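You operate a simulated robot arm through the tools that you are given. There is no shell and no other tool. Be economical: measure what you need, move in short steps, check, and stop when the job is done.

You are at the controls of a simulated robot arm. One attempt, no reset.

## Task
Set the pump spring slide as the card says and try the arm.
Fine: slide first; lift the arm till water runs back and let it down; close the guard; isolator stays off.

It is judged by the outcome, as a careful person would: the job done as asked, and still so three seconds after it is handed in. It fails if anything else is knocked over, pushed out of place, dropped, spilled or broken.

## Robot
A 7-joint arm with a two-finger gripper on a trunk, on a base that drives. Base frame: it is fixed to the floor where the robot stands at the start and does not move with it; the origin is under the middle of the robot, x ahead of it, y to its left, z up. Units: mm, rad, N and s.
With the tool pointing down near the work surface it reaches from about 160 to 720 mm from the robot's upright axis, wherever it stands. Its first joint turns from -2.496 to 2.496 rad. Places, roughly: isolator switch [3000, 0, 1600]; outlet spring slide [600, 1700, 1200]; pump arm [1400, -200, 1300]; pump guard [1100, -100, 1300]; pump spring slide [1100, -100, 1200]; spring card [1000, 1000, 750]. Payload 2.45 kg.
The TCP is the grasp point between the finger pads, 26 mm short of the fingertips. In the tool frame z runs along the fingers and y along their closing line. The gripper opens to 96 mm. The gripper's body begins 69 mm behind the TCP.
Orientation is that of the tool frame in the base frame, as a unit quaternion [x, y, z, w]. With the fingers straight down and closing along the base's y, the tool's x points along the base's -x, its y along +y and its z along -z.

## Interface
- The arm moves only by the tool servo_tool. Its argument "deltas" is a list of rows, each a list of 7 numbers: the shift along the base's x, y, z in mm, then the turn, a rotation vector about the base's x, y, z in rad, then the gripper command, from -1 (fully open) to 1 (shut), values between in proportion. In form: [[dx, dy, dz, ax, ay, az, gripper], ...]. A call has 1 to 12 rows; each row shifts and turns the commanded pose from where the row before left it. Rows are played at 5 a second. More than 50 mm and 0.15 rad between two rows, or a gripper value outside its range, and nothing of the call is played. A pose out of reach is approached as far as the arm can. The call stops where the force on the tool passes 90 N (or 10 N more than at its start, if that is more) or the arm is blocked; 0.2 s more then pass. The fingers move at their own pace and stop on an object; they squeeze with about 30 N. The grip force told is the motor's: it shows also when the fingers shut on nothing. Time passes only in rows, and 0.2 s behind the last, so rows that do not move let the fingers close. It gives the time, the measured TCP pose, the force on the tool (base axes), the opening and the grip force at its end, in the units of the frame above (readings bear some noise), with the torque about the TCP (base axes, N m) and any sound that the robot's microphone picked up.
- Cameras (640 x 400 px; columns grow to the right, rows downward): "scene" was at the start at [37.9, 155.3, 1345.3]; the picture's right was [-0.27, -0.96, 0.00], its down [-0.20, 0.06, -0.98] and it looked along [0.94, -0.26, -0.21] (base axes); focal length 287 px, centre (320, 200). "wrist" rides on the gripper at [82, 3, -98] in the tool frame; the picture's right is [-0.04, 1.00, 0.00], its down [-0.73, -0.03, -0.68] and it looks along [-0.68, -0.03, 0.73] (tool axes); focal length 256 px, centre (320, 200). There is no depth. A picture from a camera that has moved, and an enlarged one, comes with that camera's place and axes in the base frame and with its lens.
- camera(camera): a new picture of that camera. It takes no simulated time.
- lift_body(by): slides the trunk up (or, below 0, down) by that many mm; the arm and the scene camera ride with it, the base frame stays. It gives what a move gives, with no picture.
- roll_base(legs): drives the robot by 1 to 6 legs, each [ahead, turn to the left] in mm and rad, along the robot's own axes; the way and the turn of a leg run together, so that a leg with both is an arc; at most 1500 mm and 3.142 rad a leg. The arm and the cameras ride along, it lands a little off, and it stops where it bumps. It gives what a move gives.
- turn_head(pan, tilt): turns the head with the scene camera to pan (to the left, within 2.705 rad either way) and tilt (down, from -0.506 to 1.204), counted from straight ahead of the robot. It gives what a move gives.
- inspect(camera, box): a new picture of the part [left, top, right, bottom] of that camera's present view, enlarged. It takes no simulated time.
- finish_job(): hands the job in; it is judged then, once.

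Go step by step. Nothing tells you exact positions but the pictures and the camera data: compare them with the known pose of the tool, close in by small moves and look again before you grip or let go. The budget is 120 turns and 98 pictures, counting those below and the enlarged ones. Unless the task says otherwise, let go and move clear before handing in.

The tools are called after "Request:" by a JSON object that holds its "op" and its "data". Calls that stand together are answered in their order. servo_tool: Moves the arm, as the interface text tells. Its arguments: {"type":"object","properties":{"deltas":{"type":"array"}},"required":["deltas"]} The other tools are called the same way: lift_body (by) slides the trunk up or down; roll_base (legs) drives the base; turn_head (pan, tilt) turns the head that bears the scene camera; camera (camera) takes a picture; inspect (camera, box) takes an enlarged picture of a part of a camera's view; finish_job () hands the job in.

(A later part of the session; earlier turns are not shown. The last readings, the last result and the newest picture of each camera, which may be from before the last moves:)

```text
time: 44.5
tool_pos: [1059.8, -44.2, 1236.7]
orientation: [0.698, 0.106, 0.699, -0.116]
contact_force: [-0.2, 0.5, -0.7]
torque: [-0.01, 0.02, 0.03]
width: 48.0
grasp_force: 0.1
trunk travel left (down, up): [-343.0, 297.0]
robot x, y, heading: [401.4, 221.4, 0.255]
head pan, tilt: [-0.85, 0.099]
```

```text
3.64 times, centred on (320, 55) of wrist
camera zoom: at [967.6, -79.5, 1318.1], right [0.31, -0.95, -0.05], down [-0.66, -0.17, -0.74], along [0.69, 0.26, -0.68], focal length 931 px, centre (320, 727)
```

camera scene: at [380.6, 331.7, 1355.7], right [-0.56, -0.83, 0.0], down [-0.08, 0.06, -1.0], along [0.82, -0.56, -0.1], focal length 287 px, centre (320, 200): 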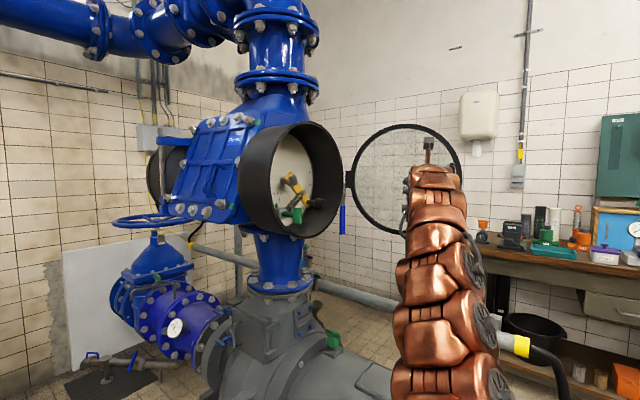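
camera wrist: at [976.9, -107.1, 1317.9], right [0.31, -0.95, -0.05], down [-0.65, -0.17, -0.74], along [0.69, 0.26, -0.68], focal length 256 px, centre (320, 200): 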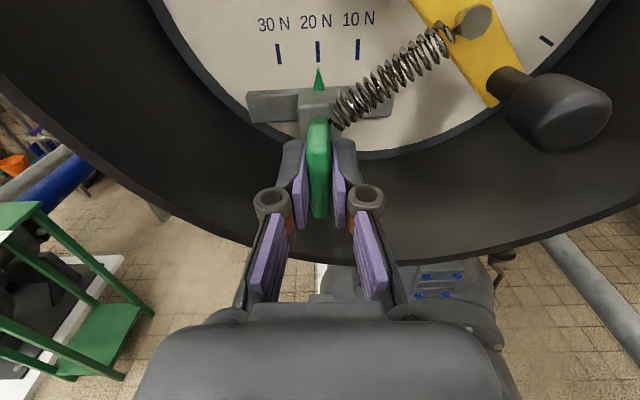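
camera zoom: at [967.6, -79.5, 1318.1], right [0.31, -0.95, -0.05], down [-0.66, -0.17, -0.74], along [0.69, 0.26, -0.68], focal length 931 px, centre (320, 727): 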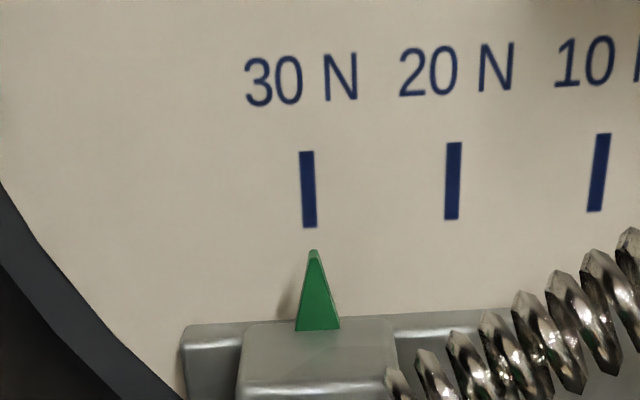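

Slide is at 30 N and holds. I'll back out straight, then view the arm knob.

Request:
{"op": "servo_tool", "data": {"deltas": [[-19, -6.3, 0, 0, 0, 0, 0], [-33, -11, 0, 0, 0, 0, 0], [-33, -11, 5, 0, 0, 0, 0], [-33, -11, 15, 0, 0, 0, 0], [-10, -33, 25, 0, 0, 0, 0.2], [0, -40, 25, 0, 0, 0, 0.2]]}}

Request:
{"op": "camera", "data": {"camera": "wrist"}}

Request:
{"op": "inspect", "data": {"camera": "scene", "box": [240, 120, 350, 240]}}

```text
time: 45.9
tool_pos: [929.5, -157.2, 1309.4]
orientation: [0.698, 0.107, 0.699, -0.114]
contact_force: [0.2, 1.8, 1.5]
torque: [-0.07, 0.13, -0.25]
width: 38.5
grasp_force: 0.1
trunk travel left (down, up): [-343.0, 297.0]
robot x, y, heading: [398.2, 220.4, 0.251]
head pan, tilt: [-0.85, 0.099]
```

```text
61 pictures are left
camera wrist: at [837.9, -190.4, 1390.0], right [0.31, -0.95, -0.05], down [-0.65, -0.17, -0.74], along [0.69, 0.26, -0.68], focal length 256 px, centre (320, 200)
```

wrist: 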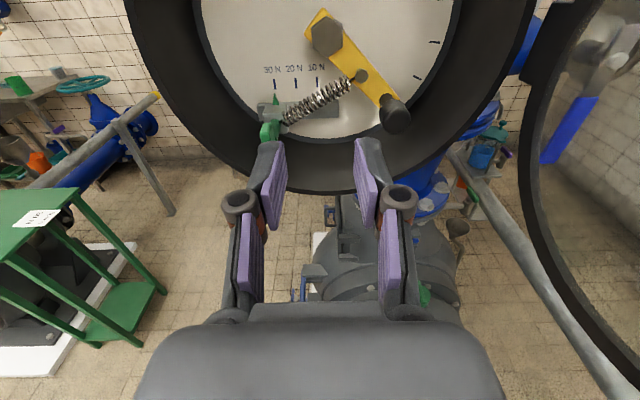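

```text
3.33 times, centred on (295, 180) of scene
camera zoom: at [380.4, 333.3, 1355.7], right [-0.56, -0.83, 0.0], down [-0.08, 0.05, -1.0], along [0.82, -0.56, -0.1], focal length 957 px, centre (403, 267)
```

zoom: 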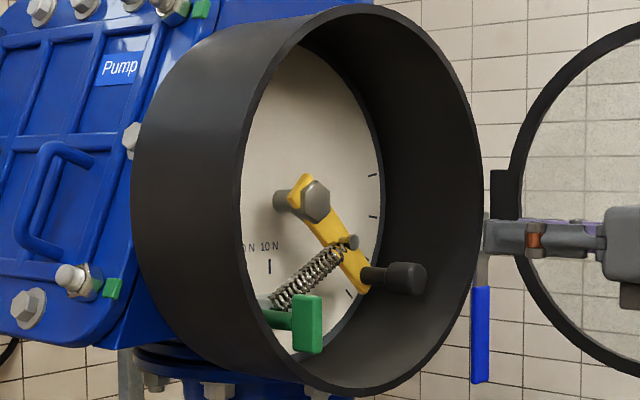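

The knob centre is at about [1131,-182,1254], pivot [1157,-92,1328]. I'll roll the gripper ~46° so the fingers close tangentially, and go to a standoff in front of it.

Request:
{"op": "servo_tool", "data": {"deltas": [[0, -15, -10, -0.127, -0.0425, 0, -0.25], [5, -15, -10, -0.127, -0.0425, 0, -0.25], [15, -15, -10, -0.127, -0.0425, 0, -0.25], [15, -10, -10, -0.127, -0.0425, 0, -0.25], [20, -5, -10, -0.127, -0.0425, 0, -0.25], [20, 0, -5, -0.127, -0.0425, 0, -0.25]]}}

Request:
{"op": "camera", "data": {"camera": "wrist"}}

```text
time: 47.3
tool_pos: [1002.6, -206.7, 1243.8]
orientation: [0.597, 0.372, 0.691, 0.168]
contact_force: [0.6, 0.5, 0.4]
torque: [-0.01, 0.02, -0.02]
width: 60.0
grasp_force: 0.1
out of reach, approached as far as the arm can: row 5, 6
trunk travel left (down, up): [-343.0, 297.0]
robot x, y, heading: [398.5, 219.8, 0.251]
head pan, tilt: [-0.85, 0.099]
```

```text
59 pictures are left
camera wrist: at [892.7, -186.1, 1303.4], right [0.22, -0.69, 0.69], down [-0.48, -0.69, -0.54], along [0.85, -0.21, -0.49], focal length 256 px, centre (320, 200)
```

wrist: 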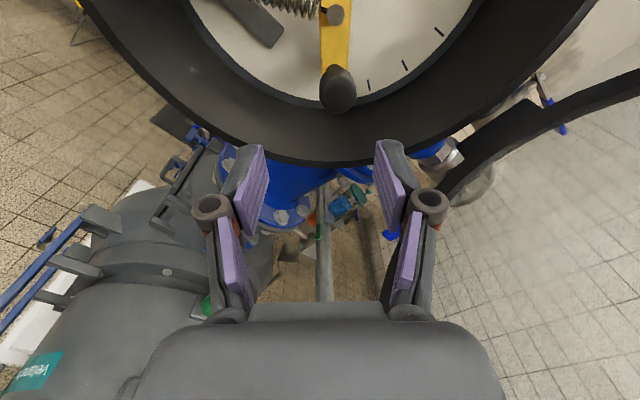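

The arm is at its reach limit here, so I'll retract and drive the base ~160 mm closer (free floor on this side).

Request:
{"op": "servo_tool", "data": {"deltas": [[-40, 0, 5, 0, 0, 0, -0.25], [-40, 10, 5, 0, 0, 0, -0.25], [-40, 20, 0, 0, 0, 0, -0.25], [-40, 20, 0, 0, 0, 0, -0.25], [-20, 20, 0, 0, 0, 0, -0.25]]}}

Request:
{"op": "turn_head", "data": {"pan": -0.6, "tilt": 0.9}}

Request:
{"op": "camera", "data": {"camera": "scene"}}

```text
time: 48.5
tool_pos: [823.8, -137.2, 1253.3]
orientation: [0.599, 0.371, 0.69, 0.166]
contact_force: [0.2, -0.6, 0.2]
torque: [-0.01, 0.01, 0.0]
width: 60.2
grasp_force: 0.0
trunk travel left (down, up): [-343.0, 297.0]
robot x, y, heading: [399.7, 222.3, 0.25]
head pan, tilt: [-0.85, 0.099]
```

```text
time: 49.6
tool_pos: [824.4, -137.4, 1254.3]
orientation: [0.598, 0.372, 0.69, 0.168]
contact_force: [0.7, 0.1, -0.5]
torque: [0.0, -0.03, 0.03]
width: 60.0
grasp_force: 0.0
trunk travel left (down, up): [-343.0, 297.0]
robot x, y, heading: [404.7, 221.4, 0.251]
head pan, tilt: [-0.6, 0.901]
```

```text
58 pictures are left
camera scene: at [375.8, 357.5, 1284.9], right [-0.34, -0.94, 0.0], down [-0.74, 0.27, -0.62], along [0.58, -0.21, -0.78], focal length 287 px, centre (320, 200)
```

scene: 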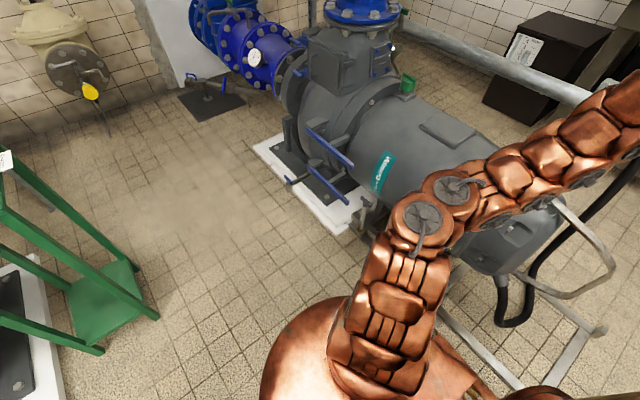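

The floor ahead is clear. Driving 160 mm ahead.

Request:
{"op": "roll_base", "data": {"legs": [[160, 0]]}}

Request:
{"op": "turn_head", "data": {"pan": -1.0, "tilt": 0.15}}

Request:
{"op": "camera", "data": {"camera": "scene"}}

```text
time: 51.0
tool_pos: [979.7, -96.1, 1254.1]
orientation: [0.598, 0.371, 0.691, 0.166]
contact_force: [-0.2, -0.4, 0.5]
torque: [0.0, -0.01, 0.02]
width: 59.9
grasp_force: 0.1
trunk travel left (down, up): [-343.0, 297.0]
robot x, y, heading: [552.3, 263.2, 0.256]
head pan, tilt: [-0.6, 0.901]
```

```text
time: 52.1
tool_pos: [978.9, -96.8, 1253.3]
orientation: [0.598, 0.372, 0.691, 0.165]
contact_force: [-0.6, 0.1, 0.9]
torque: [-0.02, -0.02, -0.01]
width: 60.1
grasp_force: 0.0
trunk travel left (down, up): [-343.0, 297.0]
robot x, y, heading: [556.9, 260.6, 0.254]
head pan, tilt: [-1.0, 0.15]
```

```text
57 pictures are left
camera scene: at [527.3, 360.3, 1351.1], right [-0.68, -0.74, 0.0], down [-0.11, 0.1, -0.99], along [0.73, -0.67, -0.15], focal length 287 px, centre (320, 200)
```

scene: 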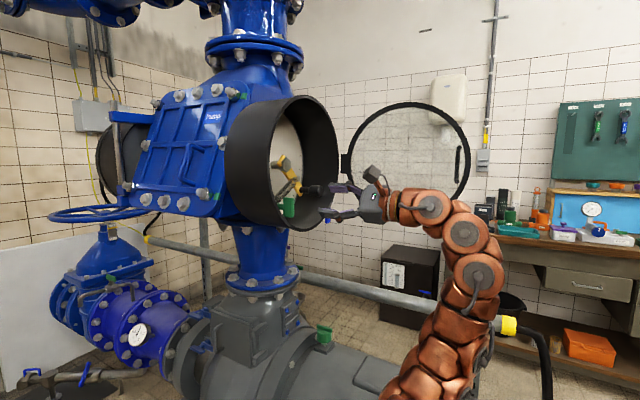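

Now move laterally to line up with the knob.

Request:
{"op": "servo_tool", "data": {"deltas": [[13.5, -40.5, 0, 0, 0, 0, -0.25], [13.5, -40.5, 0, 0, 0, 0, -0.25], [13.5, -40.5, 0, 0, 0, 0, -0.25], [10, 3, 0, 0, 0, 0, -0.25]]}}

Request:
{"op": "camera", "data": {"camera": "wrist"}}

Request:
{"op": "inspect", "data": {"camera": "scene", "box": [220, 90, 400, 240]}}

```text
time: 53.1
tool_pos: [1031.5, -214.5, 1253.6]
orientation: [0.597, 0.374, 0.69, 0.166]
contact_force: [-0.1, -1.0, 0.7]
torque: [0.01, -0.01, 0.04]
width: 59.8
grasp_force: 0.2
trunk travel left (down, up): [-343.0, 297.0]
robot x, y, heading: [555.5, 262.7, 0.252]
head pan, tilt: [-1.0, 0.15]
```

```text
56 pictures are left
camera wrist: at [919.5, -193.0, 1312.8], right [0.23, -0.69, 0.68], down [-0.48, -0.69, -0.54], along [0.85, -0.21, -0.49], focal length 256 px, centre (320, 200)
```

wrist: 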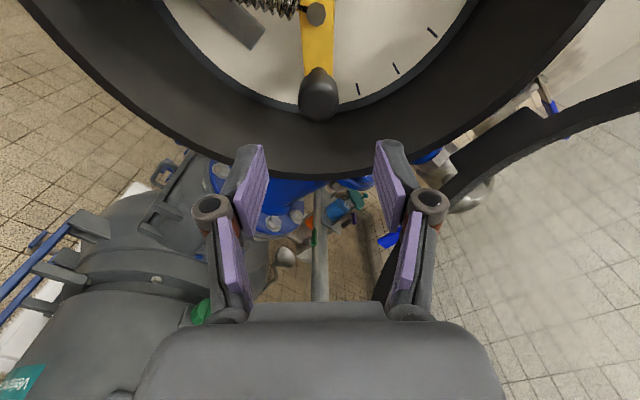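

```text
2.67 times, centred on (310, 165) of scene
camera zoom: at [527.1, 360.2, 1351.1], right [-0.68, -0.73, 0.0], down [-0.11, 0.1, -0.99], along [0.73, -0.67, -0.15], focal length 766 px, centre (347, 293)
```

zoom: 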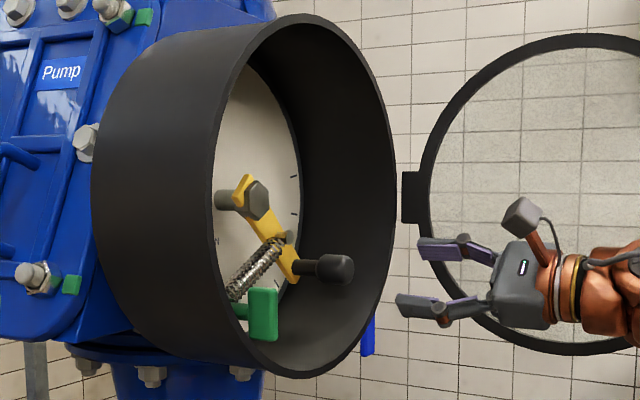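

Aligned; advance onto the knob.

Request:
{"op": "servo_tool", "data": {"deltas": [[19, 6.9, 0.7, 0, 0, 0, -0.25], [19, 6.9, 0.7, 0, 0, 0, -0.25], [19, 6.9, 0.7, 0, 0, 0, -0.25]]}}

Request:
{"op": "camera", "data": {"camera": "wrist"}}

Request:
{"op": "inspect", "data": {"camera": "scene", "box": [220, 90, 400, 240]}}

```text
time: 54.0
tool_pos: [1087.3, -194.4, 1255.0]
orientation: [0.597, 0.372, 0.691, 0.166]
contact_force: [-0.8, -0.8, 0.3]
torque: [0.01, 0.03, -0.02]
width: 60.1
grasp_force: 0.1
trunk travel left (down, up): [-343.0, 297.0]
robot x, y, heading: [554.9, 262.3, 0.258]
head pan, tilt: [-1.0, 0.15]
```

```text
54 pictures are left
camera wrist: at [976.9, -172.3, 1314.6], right [0.23, -0.69, 0.68], down [-0.48, -0.69, -0.54], along [0.85, -0.21, -0.49], focal length 256 px, centre (320, 200)
```

wrist: 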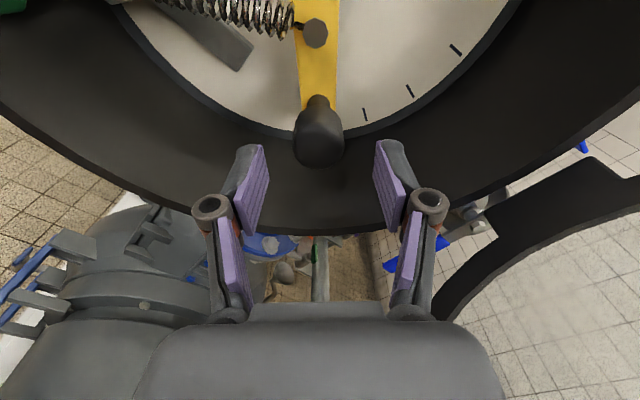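

```text
2.67 times, centred on (310, 165) of scene
camera zoom: at [527.1, 360.1, 1351.1], right [-0.68, -0.73, 0.0], down [-0.11, 0.1, -0.99], along [0.73, -0.67, -0.15], focal length 766 px, centre (347, 293)
```

zoom: 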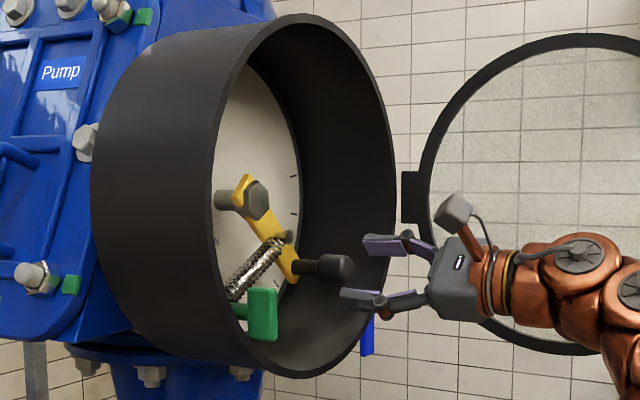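

Continue 42 mm, then close on the knob.

Request:
{"op": "servo_tool", "data": {"deltas": [[20, 6.7, 0.5, 0, 0, 0, -0.25], [20, 6.7, 0.5, 0, 0, 0, -0.25], [0, 0, 0, 0, 0, 0, 0.3], [0, 0, 0, 0, 0, 0, 1], [0, 0, 0, 0, 0, 0, 1], [0, 0, 0, 0, 0, 0, 1]]}}

Request:
{"op": "camera", "data": {"camera": "wrist"}}

Request:
{"op": "inspect", "data": {"camera": "scene", "box": [220, 90, 400, 240]}}

```text
time: 55.4
tool_pos: [1126.9, -176.0, 1253.5]
orientation: [0.597, 0.37, 0.692, 0.168]
contact_force: [37.5, -34.3, 46.6]
torque: [0.09, -0.34, -1.09]
width: 37.3
grasp_force: 29.6
out of reach, approached as far as the arm can: row 2
trunk travel left (down, up): [-343.0, 297.0]
robot x, y, heading: [555.4, 260.9, 0.258]
head pan, tilt: [-1.0, 0.15]
```

```text
52 pictures are left
camera wrist: at [1015.5, -155.1, 1312.0], right [0.22, -0.7, 0.68], down [-0.48, -0.69, -0.54], along [0.85, -0.21, -0.49], focal length 256 px, centre (320, 200)
```

wrist: 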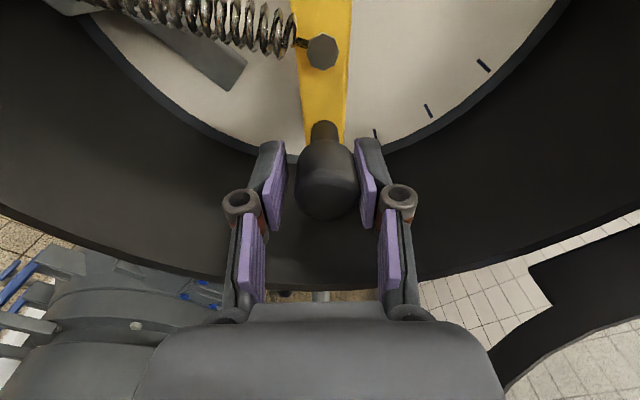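

```text
2.67 times, centred on (310, 165) of scene
camera zoom: at [528.6, 358.6, 1351.8], right [-0.68, -0.73, 0.0], down [-0.11, 0.1, -0.99], along [0.73, -0.67, -0.15], focal length 766 px, centre (347, 293)
```

zoom: 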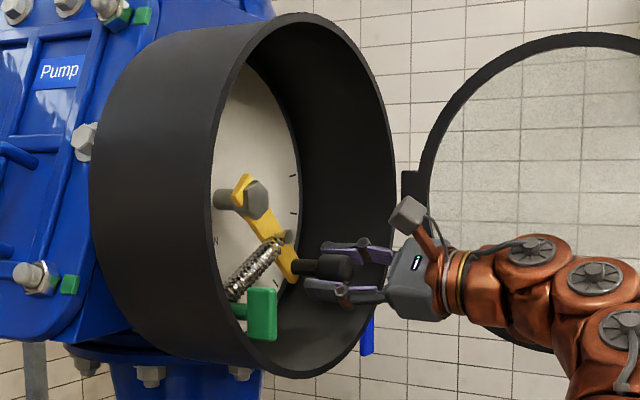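

Only the upper finger touches; I'll shift the gripper a few mm up-right to centre on the knob.

Request:
{"op": "servo_tool", "data": {"deltas": [[0.6, -2, 2.1, 0, 0, 0, 1], [0.6, -2, 2.1, 0, 0, 0, 1], [0, 0, 0, 0, 0, 0, 1]]}}

Request:
{"op": "camera", "data": {"camera": "wrist"}}

```text
time: 56.1
tool_pos: [1125.4, -178.7, 1253.7]
orientation: [0.598, 0.372, 0.691, 0.167]
contact_force: [28.0, -32.5, 48.3]
torque: [0.14, -0.59, -1.08]
width: 33.7
grasp_force: 29.5
trunk travel left (down, up): [-343.0, 297.0]
robot x, y, heading: [554.8, 260.1, 0.259]
head pan, tilt: [-1.0, 0.15]
```

```text
50 pictures are left
camera wrist: at [1015.6, -156.9, 1313.7], right [0.22, -0.7, 0.68], down [-0.48, -0.69, -0.54], along [0.85, -0.21, -0.49], focal length 256 px, centre (320, 200)
```

wrist: 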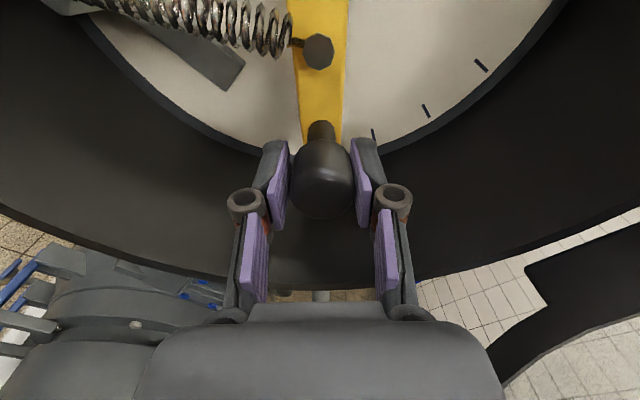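

Request:
{"op": "servo_tool", "data": {"deltas": [[0.4, -1.5, 2, 0, 0, 0, 1], [0.4, -1.5, 2, 0, 0, 0, 1], [0, 0, 0, 0, 0, 0, 1], [0, 0, 0, 0, 0, 0, 1]]}}

```text
time: 57.1
tool_pos: [1126.8, -178.5, 1253.6]
orientation: [0.598, 0.37, 0.692, 0.166]
contact_force: [23.6, -35.4, 46.3]
torque: [0.43, -1.48, -0.21]
width: 34.1
grasp_force: 29.7
out of reach, approached as far as the arm can: row 1
trunk travel left (down, up): [-343.0, 297.0]
robot x, y, heading: [553.8, 260.2, 0.258]
head pan, tilt: [-1.0, 0.15]
```

The arm is again at its limit. I'll release, back out, drive ~130 mm closer and try again.

Request:
{"op": "servo_tool", "data": {"deltas": [[0, 0, 0, 0, 0, 0, -0.25], [0, 0, 0, 0, 0, 0, -0.25], [-28, -9.4, 0, 0, 0, 0, -0.25], [-38, -12.7, 0, 0, 0, 0, -0.25], [-38, -12.7, 0, 0, 0, 0, -0.25], [-38, -2, 0, 0, 0, 0, -0.25], [-38, 10, 0, 0, 0, 0, -0.25], [-38, 10, 0, 0, 0, 0, -0.25], [-30, 10, 0, 0, 0, 0, -0.25]]}}

Request:
{"op": "roll_base", "data": {"legs": [[130, 0]]}}

Request:
{"op": "camera", "data": {"camera": "wrist"}}

```text
time: 58.1
tool_pos: [1077.6, -194.4, 1254.7]
orientation: [0.598, 0.371, 0.692, 0.161]
contact_force: [0.0, -0.2, -0.2]
torque: [-0.03, -0.01, 0.0]
width: 59.8
grasp_force: 0.1
trunk travel left (down, up): [-343.0, 297.0]
robot x, y, heading: [557.8, 256.3, 0.261]
head pan, tilt: [-1.0, 0.15]
stopped in row 4: the arm was blocked; the commanded pose is now the measured one
```

```text
time: 59.6
tool_pos: [1183.3, -171.7, 1258.5]
orientation: [0.599, 0.366, 0.691, 0.17]
contact_force: [-30.0, 23.5, -18.4]
torque: [0.39, -0.79, -1.92]
width: 61.6
grasp_force: 1.3
trunk travel left (down, up): [-343.0, 297.0]
robot x, y, heading: [680.0, 290.6, 0.249]
head pan, tilt: [-1.0, 0.15]
stopped in leg 1: the force on the tool passed its limit at 94 N (the readings are from after the stop); the commanded pose is now the measured one
```

```text
49 pictures are left
camera wrist: at [1073.1, -148.6, 1317.4], right [0.21, -0.7, 0.68], down [-0.49, -0.68, -0.55], along [0.85, -0.22, -0.49], focal length 256 px, centre (320, 200)
```

wrist: 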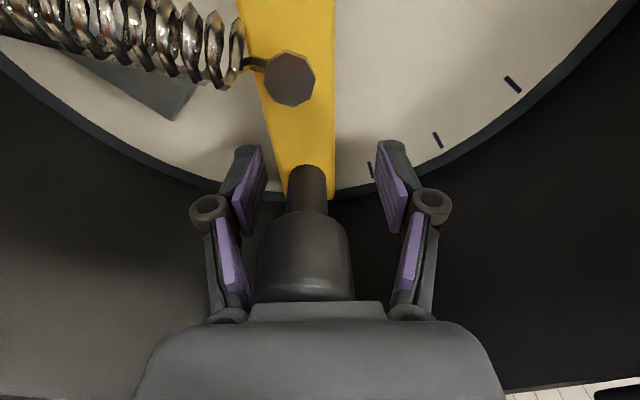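

The arm had stopped early and the drive then pushed the palm against the knob; it stopped on force. I'll look before backing out.

Request:
{"op": "camera", "data": {"camera": "scene"}}

Request:
{"op": "servo_tool", "data": {"deltas": [[-9.5, -3.2, 0, 0, 0, 0, -0.25], [-9.5, -3.2, 0, 0, 0, 0, -0.25]]}}

```text
48 pictures are left
camera scene: at [649.9, 393.7, 1350.9], right [-0.68, -0.73, 0.0], down [-0.11, 0.1, -0.99], along [0.72, -0.68, -0.15], focal length 287 px, centre (320, 200)
```

scene: 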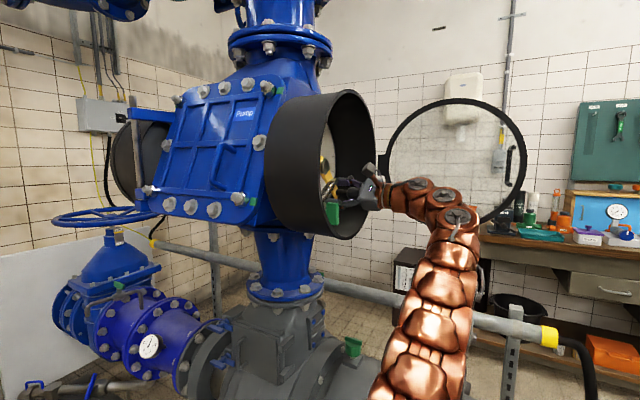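

```text
time: 60.2
tool_pos: [1166.7, -181.3, 1258.3]
orientation: [0.6, 0.363, 0.692, 0.173]
contact_force: [-1.0, -0.1, -0.4]
torque: [-0.03, -0.02, -0.01]
width: 60.1
grasp_force: 0.0
trunk travel left (down, up): [-343.0, 297.0]
robot x, y, heading: [677.3, 292.2, 0.244]
head pan, tilt: [-1.0, 0.15]
```

Free again. Back out ~37 mm along the axis in small rows, then check centring.

Request:
{"op": "servo_tool", "data": {"deltas": [[-9, -3, 0, 0, 0, 0, -0.25], [-9, -3, 0, 0, 0, 0, -0.25], [-9, -3, 0, 0, 0, 0, -0.25], [-9, -3, 0, 0, 0, 0, -0.25]]}}

Request:
{"op": "camera", "data": {"camera": "wrist"}}

Request:
{"op": "inspect", "data": {"camera": "scene", "box": [250, 80, 430, 250]}}

```text
time: 61.2
tool_pos: [1132.1, -190.8, 1257.6]
orientation: [0.599, 0.365, 0.692, 0.17]
contact_force: [0.3, 0.6, 0.2]
torque: [-0.01, 0.01, 0.02]
width: 59.9
grasp_force: 0.0
trunk travel left (down, up): [-343.0, 297.0]
robot x, y, heading: [682.2, 292.5, 0.246]
head pan, tilt: [-1.0, 0.15]
```

```text
47 pictures are left
camera wrist: at [1021.6, -167.6, 1316.8], right [0.21, -0.7, 0.68], down [-0.49, -0.68, -0.55], along [0.85, -0.22, -0.49], focal length 256 px, centre (320, 200)
```

wrist: 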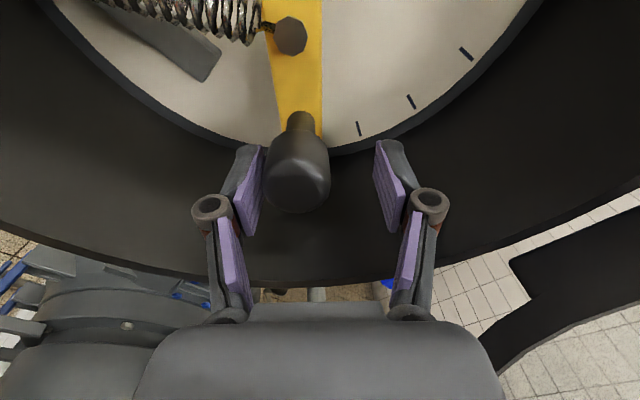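

```text
2.35 times, centred on (340, 165) of scene
camera zoom: at [652.2, 392.3, 1351.1], right [-0.68, -0.73, 0.0], down [-0.11, 0.1, -0.99], along [0.72, -0.68, -0.15], focal length 675 px, centre (273, 282)
```

zoom: 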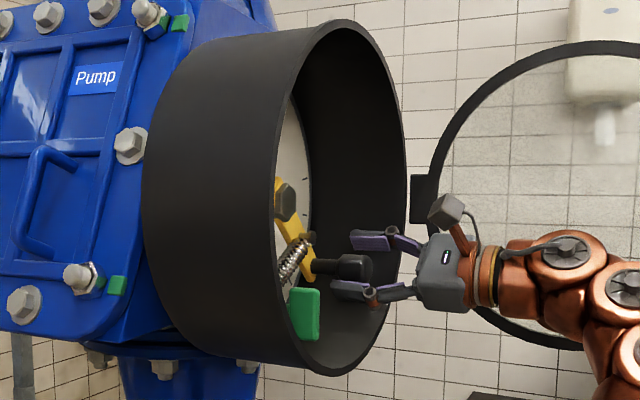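

The knob sits nearer the lower finger; shift ~10 mm down-left and close.

Request:
{"op": "servo_tool", "data": {"deltas": [[-1, 3.5, -3.5, 0, 0, 0, -0.25], [-1, 3.5, -3.5, 0, 0, 0, -0.25], [0, 0, 0, 0, 0, 0, 0.2], [0, 0, 0, 0, 0, 0, 0.4], [0, 0, 0, 0, 0, 0, 1], [0, 0, 0, 0, 0, 0, 1]]}}

Request:
{"op": "camera", "data": {"camera": "wrist"}}

```text
time: 62.6
tool_pos: [1129.5, -184.1, 1250.1]
orientation: [0.6, 0.366, 0.691, 0.17]
contact_force: [-9.7, 9.9, -13.2]
torque: [-0.28, 0.29, 0.39]
width: 31.7
grasp_force: 44.1
trunk travel left (down, up): [-343.0, 297.0]
robot x, y, heading: [679.7, 293.3, 0.241]
head pan, tilt: [-1.0, 0.15]
```

```text
45 pictures are left
camera wrist: at [1018.8, -160.7, 1309.3], right [0.21, -0.7, 0.68], down [-0.49, -0.68, -0.55], along [0.85, -0.22, -0.49], focal length 256 px, centre (320, 200)
```

wrist: 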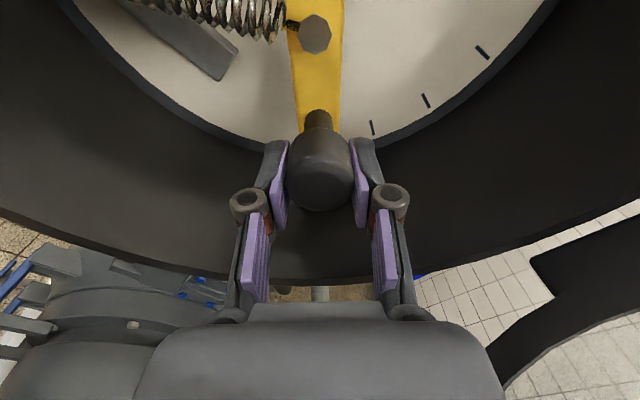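

Firmly gripped. Now lift the arm gently on its arc, first ~20°.

Request:
{"op": "servo_tool", "data": {"deltas": [[2.06, -6.16, 7.1, 0, 0, 0, 1], [1.84, -5.5, 7.6, -0.04, -0.013, 0, 1], [1.65, -4.93, 8.1, -0.04, -0.013, 0, 1], [1.4, -4.17, 8.5, -0.04, -0.013, 0, 1]]}}

Request:
{"op": "camera", "data": {"camera": "wrist"}}

```text
time: 63.6
tool_pos: [1132.5, -191.5, 1260.5]
orientation: [0.579, 0.398, 0.679, 0.214]
contact_force: [-21.5, -5.2, -50.5]
torque: [-0.81, 0.94, 0.21]
width: 31.3
grasp_force: 44.7
out of reach, approached as far as the arm can: row 2, 3, 4
trunk travel left (down, up): [-343.0, 297.0]
robot x, y, heading: [681.9, 296.1, 0.242]
head pan, tilt: [-1.0, 0.15]
```

```text
44 pictures are left
camera wrist: at [1020.5, -160.9, 1312.7], right [0.18, -0.62, 0.76], down [-0.48, -0.73, -0.48], along [0.86, -0.28, -0.43], focal length 256 px, centre (320, 200)
```

wrist: 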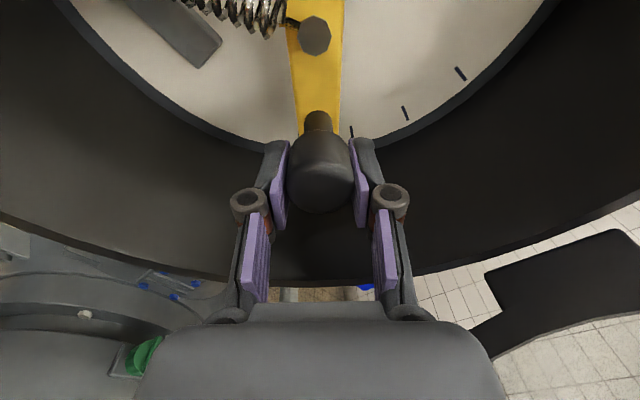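

The wrist runs out of range in this posture. I'll let the arm back to rest, release, back out, and instead use a level gripper as a two-finger cradle under the knob, with the tool heading turned more to the robot's own direction.

Request:
{"op": "servo_tool", "data": {"deltas": [[-1.5, 3.7, -5, 0.04, 0.013, 0, 1], [-1.5, 3.7, -5.4, 0.04, 0.013, 0, 1], [0, 0, 0, 0, 0, 0, 0.3], [0, 0, 0, 0, 0, 0, -0.25], [0, 0, 0, 0, 0, 0, -0.25]]}}

Request:
{"op": "servo_tool", "data": {"deltas": [[-9.5, -3.2, 0, 0, 0, 0, -0.25], [-19, -6.3, 0, 0, 0, 0, -0.25], [-19, -6.3, 0, 0, 0, 0, -0.25], [-19, -6.3, 0, 0, 0, 0, -0.25], [-19, -6.3, 0, 0, 0, 0, -0.25], [-19, -6.3, 0, 0, 0, 0, -0.25]]}}

Request:
{"op": "camera", "data": {"camera": "scene"}}

```text
time: 64.8
tool_pos: [1132.7, -178.5, 1253.9]
orientation: [0.591, 0.378, 0.688, 0.185]
contact_force: [1.1, -0.7, -0.2]
torque: [0.0, 0.03, 0.0]
width: 59.9
grasp_force: 0.1
trunk travel left (down, up): [-343.0, 297.0]
robot x, y, heading: [676.4, 296.0, 0.247]
head pan, tilt: [-1.0, 0.15]
```

```text
time: 66.2
tool_pos: [1028.1, -211.5, 1254.9]
orientation: [0.591, 0.378, 0.688, 0.185]
contact_force: [1.3, 0.1, -0.5]
torque: [-0.01, -0.03, 0.01]
width: 59.8
grasp_force: 0.1
trunk travel left (down, up): [-343.0, 297.0]
robot x, y, heading: [678.0, 293.4, 0.242]
head pan, tilt: [-1.0, 0.15]
```

```text
43 pictures are left
camera scene: at [652.4, 392.4, 1351.1], right [-0.68, -0.73, 0.0], down [-0.11, 0.1, -0.99], along [0.72, -0.68, -0.15], focal length 287 px, centre (320, 200)
```

scene: 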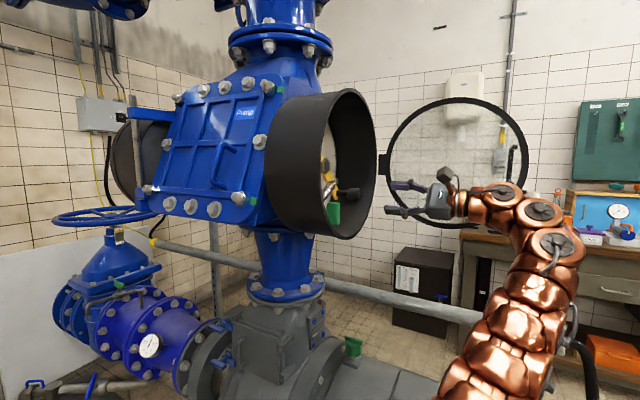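

I'll reduce the roll to about 25° and turn the heading to about -0.12 rad, then check the view.

Request:
{"op": "servo_tool", "data": {"deltas": [[0, 5, 0, 0.12, 0.04, 0, -0.25], [0, 5, 0, 0.12, 0.04, 0, -0.25], [0, 5, 0, 0.12, 0.04, 0, -0.25], [-2, 6, 0, 0, 0, -0.11, -0.25], [-2, 6, 0, 0, 0, -0.11, -0.25], [0, 6, 0, 0, 0, -0.11, -0.25], [0, 6, 0, 0, 0, -0.11, -0.25]]}}

Request:
{"op": "camera", "data": {"camera": "wrist"}}

```text
time: 67.8
tool_pos: [1023.4, -174.0, 1253.0]
orientation: [0.697, 0.109, 0.679, 0.205]
contact_force: [1.0, -0.9, 0.3]
torque: [-0.01, -0.02, 0.03]
width: 59.9
grasp_force: 0.0
trunk travel left (down, up): [-343.0, 297.0]
robot x, y, heading: [676.3, 295.4, 0.247]
head pan, tilt: [-1.0, 0.15]
```

```text
42 pictures are left
camera wrist: at [931.1, -127.0, 1328.6], right [-0.13, -0.91, 0.4], down [-0.71, -0.2, -0.68], along [0.69, -0.37, -0.62], focal length 256 px, centre (320, 200)
```

wrist: 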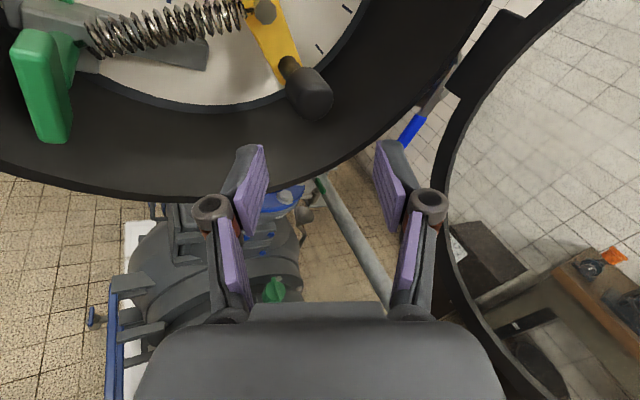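

Request:
{"op": "servo_tool", "data": {"deltas": [[1, 6, -3, 0, 0, 0, -0.25], [19.8, -2.8, 0, 0, 0, 0, -0.25], [19.8, -2.8, 0, 0, 0, 0, -0.25], [19.8, -2.8, 0, 0, 0, 0, -0.25], [19.8, -2.8, 0, 0, 0, 0, -0.25], [19.8, -2.8, 0, 0, 0, 0, -0.25]]}}

Request:
{"op": "camera", "data": {"camera": "wrist"}}

```text
time: 69.2
tool_pos: [1123.4, -182.5, 1252.8]
orientation: [0.695, 0.109, 0.679, 0.207]
contact_force: [-0.8, -0.1, 0.3]
torque: [0.03, -0.01, -0.01]
width: 59.9
grasp_force: 0.0
trunk travel left (down, up): [-343.0, 297.0]
robot x, y, heading: [679.3, 295.0, 0.246]
head pan, tilt: [-1.0, 0.15]
```

```text
41 pictures are left
camera wrist: at [1030.6, -135.5, 1326.5], right [-0.13, -0.91, 0.4], down [-0.71, -0.2, -0.68], along [0.69, -0.37, -0.62], focal length 256 px, centre (320, 200)
```

wrist: 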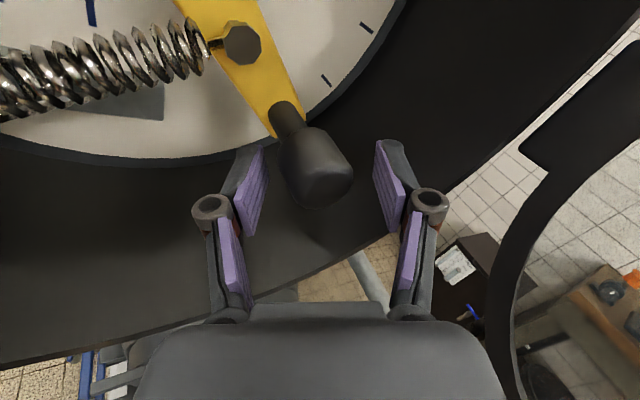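

Well centred and reachable. Close on the knob.

Request:
{"op": "servo_tool", "data": {"deltas": [[5, -1, 0, 0, 0, 0, 0.2], [0, 0, 0, 0, 0, 0, 0.4], [0, 0, 0, 0, 0, 0, 1], [0, 0, 0, 0, 0, 0, 1]]}}

Request:
{"op": "servo_tool", "data": {"deltas": [[1.0, -3.1, 3.5, 0, 0, 0, 1], [1.0, -3.1, 3.6, 0, 0, 0, 1], [0.9, -2.8, 3.8, 0, 0, 0, 1], [0.9, -2.7, 3.9, 0, 0, 0, 1]]}}

```text
time: 70.2
tool_pos: [1129.9, -180.0, 1251.7]
orientation: [0.696, 0.113, 0.679, 0.205]
contact_force: [-10.2, 30.1, -25.9]
torque: [-0.51, 0.16, 1.25]
width: 41.7
grasp_force: 44.6
trunk travel left (down, up): [-343.0, 297.0]
robot x, y, heading: [680.3, 292.6, 0.252]
head pan, tilt: [-1.0, 0.15]
```

```text
time: 71.2
tool_pos: [1134.6, -189.8, 1266.2]
orientation: [0.696, 0.112, 0.679, 0.204]
contact_force: [1.4, 34.4, -33.8]
torque: [-0.93, -0.06, 1.4]
width: 41.8
grasp_force: 44.4
trunk travel left (down, up): [-343.0, 297.0]
robot x, y, heading: [678.7, 293.2, 0.246]
head pan, tilt: [-1.0, 0.15]
```

It lifts. Continue along the arc, watching for the sound of water.

Request:
{"op": "servo_tool", "data": {"deltas": [[0.8, -2.6, 4, 0, 0, 0, 1], [0.8, -2.5, 4, 0, 0, 0, 1], [0.8, -2.3, 4.2, 0, 0, 0, 1], [0.7, -2.1, 4.3, 0, 0, 0, 1], [0.6, -1.9, 4.4, 0, 0, 0, 1], [0.6, -1.7, 4.4, 0, 0, 0, 1]]}}

Request:
{"op": "camera", "data": {"camera": "wrist"}}

```text
time: 72.6
tool_pos: [1140.5, -202.4, 1292.3]
orientation: [0.696, 0.111, 0.679, 0.205]
contact_force: [9.3, 43.9, -38.0]
torque: [-0.99, -0.08, 1.27]
width: 42.1
grasp_force: 44.9
trunk travel left (down, up): [-343.0, 297.0]
robot x, y, heading: [679.4, 295.5, 0.251]
head pan, tilt: [-1.0, 0.15]
```

```text
40 pictures are left
camera wrist: at [1046.4, -157.9, 1366.2], right [-0.12, -0.91, 0.4], down [-0.71, -0.2, -0.68], along [0.69, -0.37, -0.62], focal length 256 px, centre (320, 200)
```

wrist: 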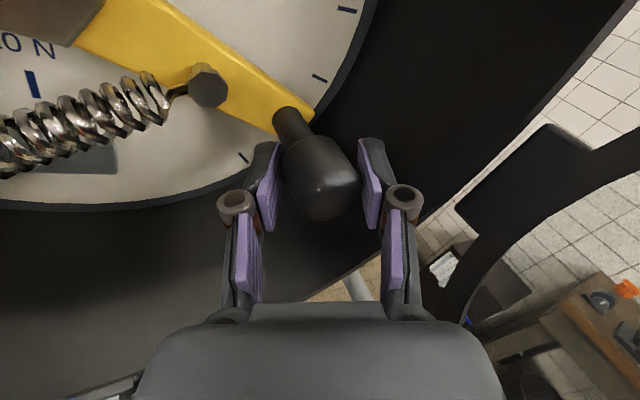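

No sound yet; continue, with a bit less outward pull.

Request:
{"op": "servo_tool", "data": {"deltas": [[0, 0.3, 4.5, 0, 0, 0, 1], [0, 0.3, 4.5, 0, 0, 0, 1], [0.1, -0.3, 4.5, 0, 0, 0, 1], [0.1, -0.3, 4.5, 0, 0, 0, 1]]}}

Request:
{"op": "servo_tool", "data": {"deltas": [[0.1, -0.4, 4.6, 0, 0, 0, 1], [0.1, -0.3, 4.6, 0, 0, 0, 1], [0, 0, 4.6, 0, 0, 0, 1], [0, 0, 4.6, 0, 0, 0, 1]]}}

Request:
{"op": "camera", "data": {"camera": "wrist"}}

```text
time: 73.6
tool_pos: [1139.2, -205.8, 1307.7]
orientation: [0.697, 0.11, 0.678, 0.206]
contact_force: [18.2, 30.3, -45.5]
torque: [-1.0, 0.42, 0.97]
width: 41.8
grasp_force: 45.2
trunk travel left (down, up): [-343.0, 297.0]
robot x, y, heading: [680.5, 296.6, 0.246]
head pan, tilt: [-1.0, 0.15]
```

```text
time: 74.6
tool_pos: [1139.9, -207.0, 1327.1]
orientation: [0.697, 0.11, 0.678, 0.206]
contact_force: [15.5, 28.6, -46.2]
torque: [-0.62, 0.54, 0.77]
width: 42.0
grasp_force: 45.4
trunk travel left (down, up): [-343.0, 297.0]
robot x, y, heading: [681.2, 292.6, 0.248]
head pan, tilt: [-1.0, 0.15]
```

```text
39 pictures are left
camera wrist: at [1047.2, -160.8, 1402.0], right [-0.13, -0.91, 0.4], down [-0.71, -0.2, -0.68], along [0.69, -0.37, -0.62], focal length 256 px, centre (320, 200)
```

wrist: 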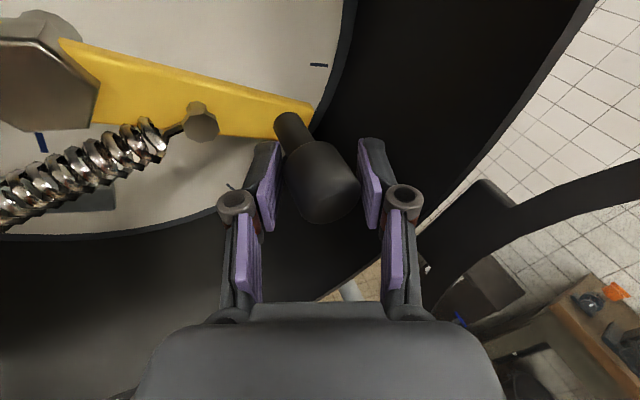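

Arm is near horizontal; no sound yet. Keep lifting.

Request:
{"op": "servo_tool", "data": {"deltas": [[0, 0.2, 4.6, 0, 0, 0, 1], [-0.1, 0.4, 4.6, 0, 0, 0, 1], [-0.2, 0.5, 4.6, 0, 0, 0, 1], [-0.2, 0.6, 4.6, 0, 0, 0, 1]]}}

Request:
{"op": "camera", "data": {"camera": "wrist"}}

```text
time: 75.6
tool_pos: [1140.3, -205.4, 1344.9]
orientation: [0.697, 0.11, 0.678, 0.205]
contact_force: [11.5, 31.6, -53.1]
torque: [-0.66, 0.53, 1.01]
width: 41.8
grasp_force: 45.3
trunk travel left (down, up): [-343.0, 297.0]
robot x, y, heading: [676.2, 293.3, 0.251]
head pan, tilt: [-1.0, 0.15]
```

```text
38 pictures are left
camera wrist: at [1046.8, -159.0, 1419.9], right [-0.13, -0.91, 0.4], down [-0.71, -0.2, -0.67], along [0.69, -0.37, -0.62], focal length 256 px, centre (320, 200)
```

wrist: 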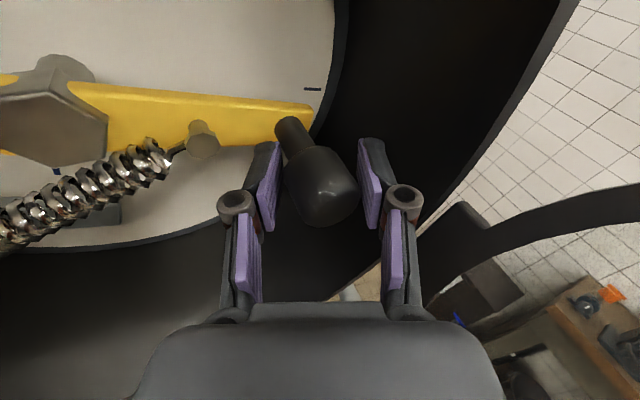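

Approaching the last tick; go on.

Request:
{"op": "servo_tool", "data": {"deltas": [[-0.3, 0.9, 4.5, 0, 0, 0, 1], [-0.4, 1.1, 4.5, 0, 0, 0, 1], [-0.4, 1.2, 4.5, 0, 0, 0, 1], [-0.5, 1.3, 4.4, 0, 0, 0, 1]]}}

Request:
{"op": "camera", "data": {"camera": "wrist"}}

```text
time: 76.6
tool_pos: [1126.4, -209.2, 1369.9]
orientation: [0.693, 0.101, 0.681, 0.214]
contact_force: [0.5, -0.9, -0.9]
torque: [0.01, -0.13, 0.08]
width: 0.1
grasp_force: 28.4
trunk travel left (down, up): [-343.0, 297.0]
robot x, y, heading: [676.2, 295.6, 0.238]
head pan, tilt: [-1.0, 0.15]
```

```text
37 pictures are left
camera wrist: at [1032.8, -161.0, 1443.0], right [-0.15, -0.9, 0.4], down [-0.7, -0.18, -0.69], along [0.69, -0.39, -0.61], focal length 256 px, centre (320, 200)
```

wrist: 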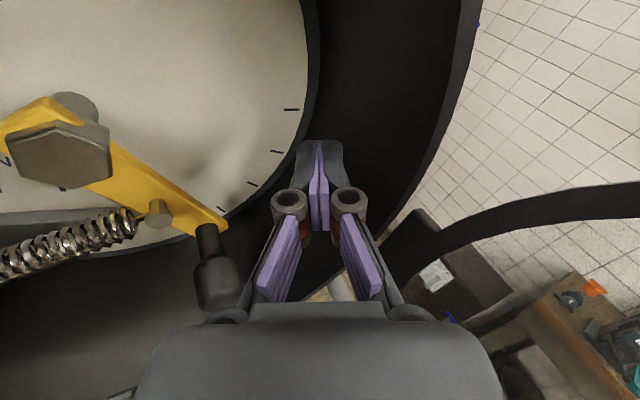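

The knob slipped out just short of the top tick and the arm dropped back to rest; no water yet. I'll back out, and use a two-finger cradle from below (slightly rolled the other way), which can't squeeze off the knob.

Request:
{"op": "servo_tool", "data": {"deltas": [[-20, 3, 0, 0, 0, 0, 1], [-30, 4, 0, 0, 0, 0, 1], [-30, 4, 0, 0, 0, 0, 1], [-20, 8, -15, 0.132, -0.0187, 0, 0.7], [-5, 8, -25, 0.132, -0.0187, 0, 0.7], [0, 8, -25, 0.132, -0.0187, 0, 0.7], [0, 8, -25, 0.132, -0.0187, 0, 0.7], [0, 8, -25, 0.132, -0.0187, 0, 0.7], [0, 0, -20, 0.132, -0.0187, 0, 0.7]]}}

Request:
{"op": "camera", "data": {"camera": "wrist"}}

Request:
{"op": "inspect", "data": {"camera": "scene", "box": [250, 80, 430, 250]}}

```text
time: 78.6
tool_pos: [1029.5, -170.1, 1247.3]
orientation: [0.684, -0.172, 0.705, -0.074]
contact_force: [-0.5, -0.4, 0.4]
torque: [-0.01, -0.01, -0.02]
width: 14.3
grasp_force: 0.1
out of reach, approached as far as the arm can: row 8, 9
trunk travel left (down, up): [-343.0, 297.0]
robot x, y, heading: [679.9, 292.6, 0.244]
head pan, tilt: [-1.0, 0.15]
```

```text
36 pictures are left
camera wrist: at [928.6, -186.9, 1323.2], right [-0.13, -0.92, -0.38], down [-0.63, 0.37, -0.68], along [0.77, 0.15, -0.62], focal length 256 px, centre (320, 200)
```

wrist: 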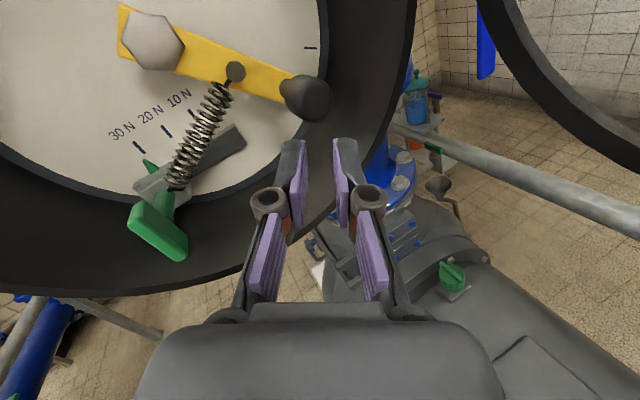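

```text
2.35 times, centred on (340, 165) of scene
camera zoom: at [651.7, 393.8, 1351.1], right [-0.68, -0.73, 0.0], down [-0.11, 0.1, -0.99], along [0.72, -0.68, -0.15], focal length 675 px, centre (273, 282)
```

zoom: 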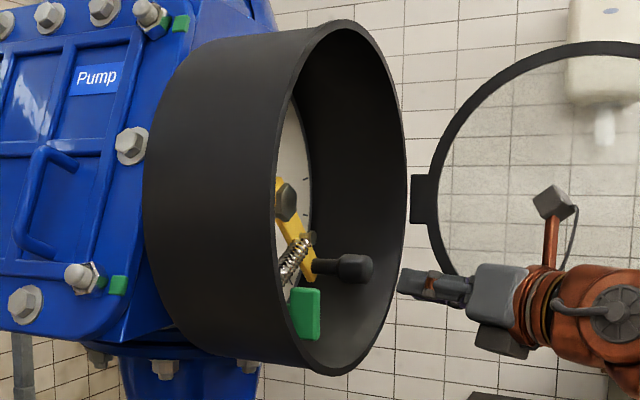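

The low position is limited by the trunk height. I'll retreat a little, lower the trunk 100 mm and bring the tool back up.

Request:
{"op": "servo_tool", "data": {"deltas": [[-40, 5, 0, 0, 0, 0, 0.7], [-40, 5, 0, 0, 0, 0, 0.7]]}}

Request:
{"op": "lift_body", "data": {"by": -100}}

Request:
{"op": "camera", "data": {"camera": "scene"}}

```text
time: 79.2
tool_pos: [949.5, -161.0, 1249.6]
orientation: [0.684, -0.172, 0.705, -0.073]
contact_force: [0.8, 0.2, 0.4]
torque: [0.02, -0.01, -0.02]
width: 14.2
grasp_force: 0.0
out of reach, approached as far as the arm can: row 2
trunk travel left (down, up): [-343.0, 297.0]
robot x, y, heading: [677.2, 294.1, 0.242]
head pan, tilt: [-1.0, 0.15]
```

```text
time: 80.5
tool_pos: [948.0, -162.6, 1149.5]
orientation: [0.684, -0.171, 0.705, -0.073]
contact_force: [1.1, -0.3, 0.1]
torque: [0.0, -0.01, 0.0]
width: 14.4
grasp_force: 0.0
trunk travel left (down, up): [-243.0, 397.0]
robot x, y, heading: [679.7, 295.4, 0.247]
head pan, tilt: [-1.0, 0.15]
```

```text
34 pictures are left
camera scene: at [651.6, 393.7, 1251.2], right [-0.68, -0.73, 0.0], down [-0.11, 0.1, -0.99], along [0.72, -0.68, -0.15], focal length 287 px, centre (320, 200)
```

scene: 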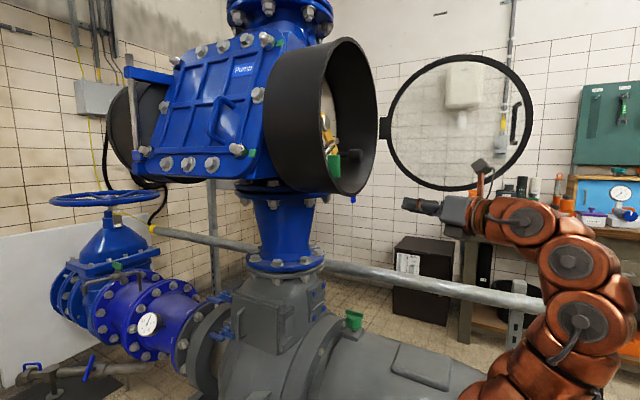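

Now raise the tool and come in low in front of the knob.

Request:
{"op": "servo_tool", "data": {"deltas": [[10, 0, 25, 0, 0, 0, 0.7], [20, 1, 25, 0, 0, 0, 0.7], [20, 1, 23, 0, 0, 0, 0.7], [20, 1, 0, 0, 0, 0, 0.7]]}}

Request:
{"op": "camera", "data": {"camera": "wrist"}}

Request:
{"op": "inspect", "data": {"camera": "scene", "box": [250, 20, 430, 230]}}

```text
time: 81.5
tool_pos: [1019.4, -159.2, 1222.8]
orientation: [0.685, -0.171, 0.705, -0.073]
contact_force: [0.8, 0.0, -0.5]
torque: [-0.02, 0.03, 0.01]
width: 14.4
grasp_force: 0.1
trunk travel left (down, up): [-243.0, 397.0]
robot x, y, heading: [681.1, 294.5, 0.249]
head pan, tilt: [-1.0, 0.15]
```

```text
33 pictures are left
camera wrist: at [917.0, -175.8, 1298.3], right [-0.13, -0.92, -0.38], down [-0.63, 0.37, -0.68], along [0.77, 0.15, -0.63], focal length 256 px, centre (320, 200)
```

wrist: 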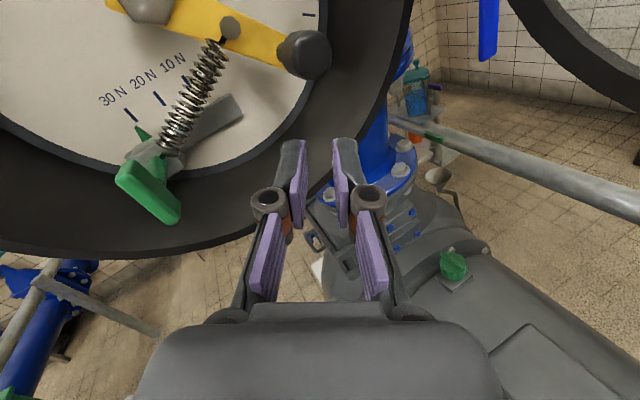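

```text
1.90 times, centred on (340, 125) of scene
camera zoom: at [651.5, 393.7, 1251.1], right [-0.68, -0.73, 0.0], down [-0.11, 0.1, -0.99], along [0.72, -0.68, -0.15], focal length 547 px, centre (282, 343)
```

zoom: 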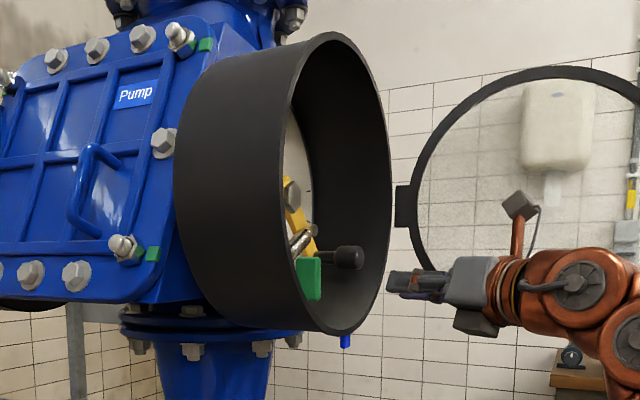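

Reach is much better now. I'll align the heading closer to the knob axis and approach under it.

Request:
{"op": "servo_tool", "data": {"deltas": [[-1, -12, 0, 0, 0, 0.13, 0.7], [-1, -13, 0, 0, 0, 0.13, 0.7], [20, 2.4, 0, 0, 0, 0, 0.7], [20, 2.4, 0, 0, 0, 0, 0.7]]}}

Request:
{"op": "camera", "data": {"camera": "wrist"}}

```text
time: 82.5
tool_pos: [1057.4, -179.0, 1222.0]
orientation: [0.701, -0.08, 0.69, -0.164]
contact_force: [-0.2, 0.0, -1.3]
torque: [-0.01, -0.03, -0.04]
width: 14.6
grasp_force: 0.0
trunk travel left (down, up): [-243.0, 397.0]
robot x, y, heading: [679.3, 293.2, 0.249]
head pan, tilt: [-1.0, 0.15]
```

```text
31 pictures are left
camera wrist: at [963.8, -221.7, 1297.8], right [0.11, -0.92, -0.38], down [-0.7, 0.2, -0.68], along [0.7, 0.34, -0.63], focal length 256 px, centre (320, 200)
```

wrist: 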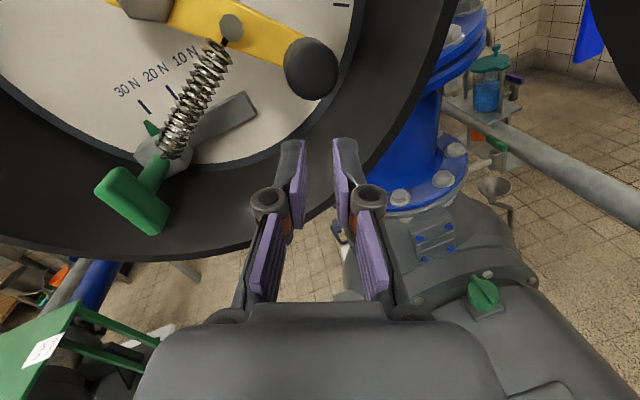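

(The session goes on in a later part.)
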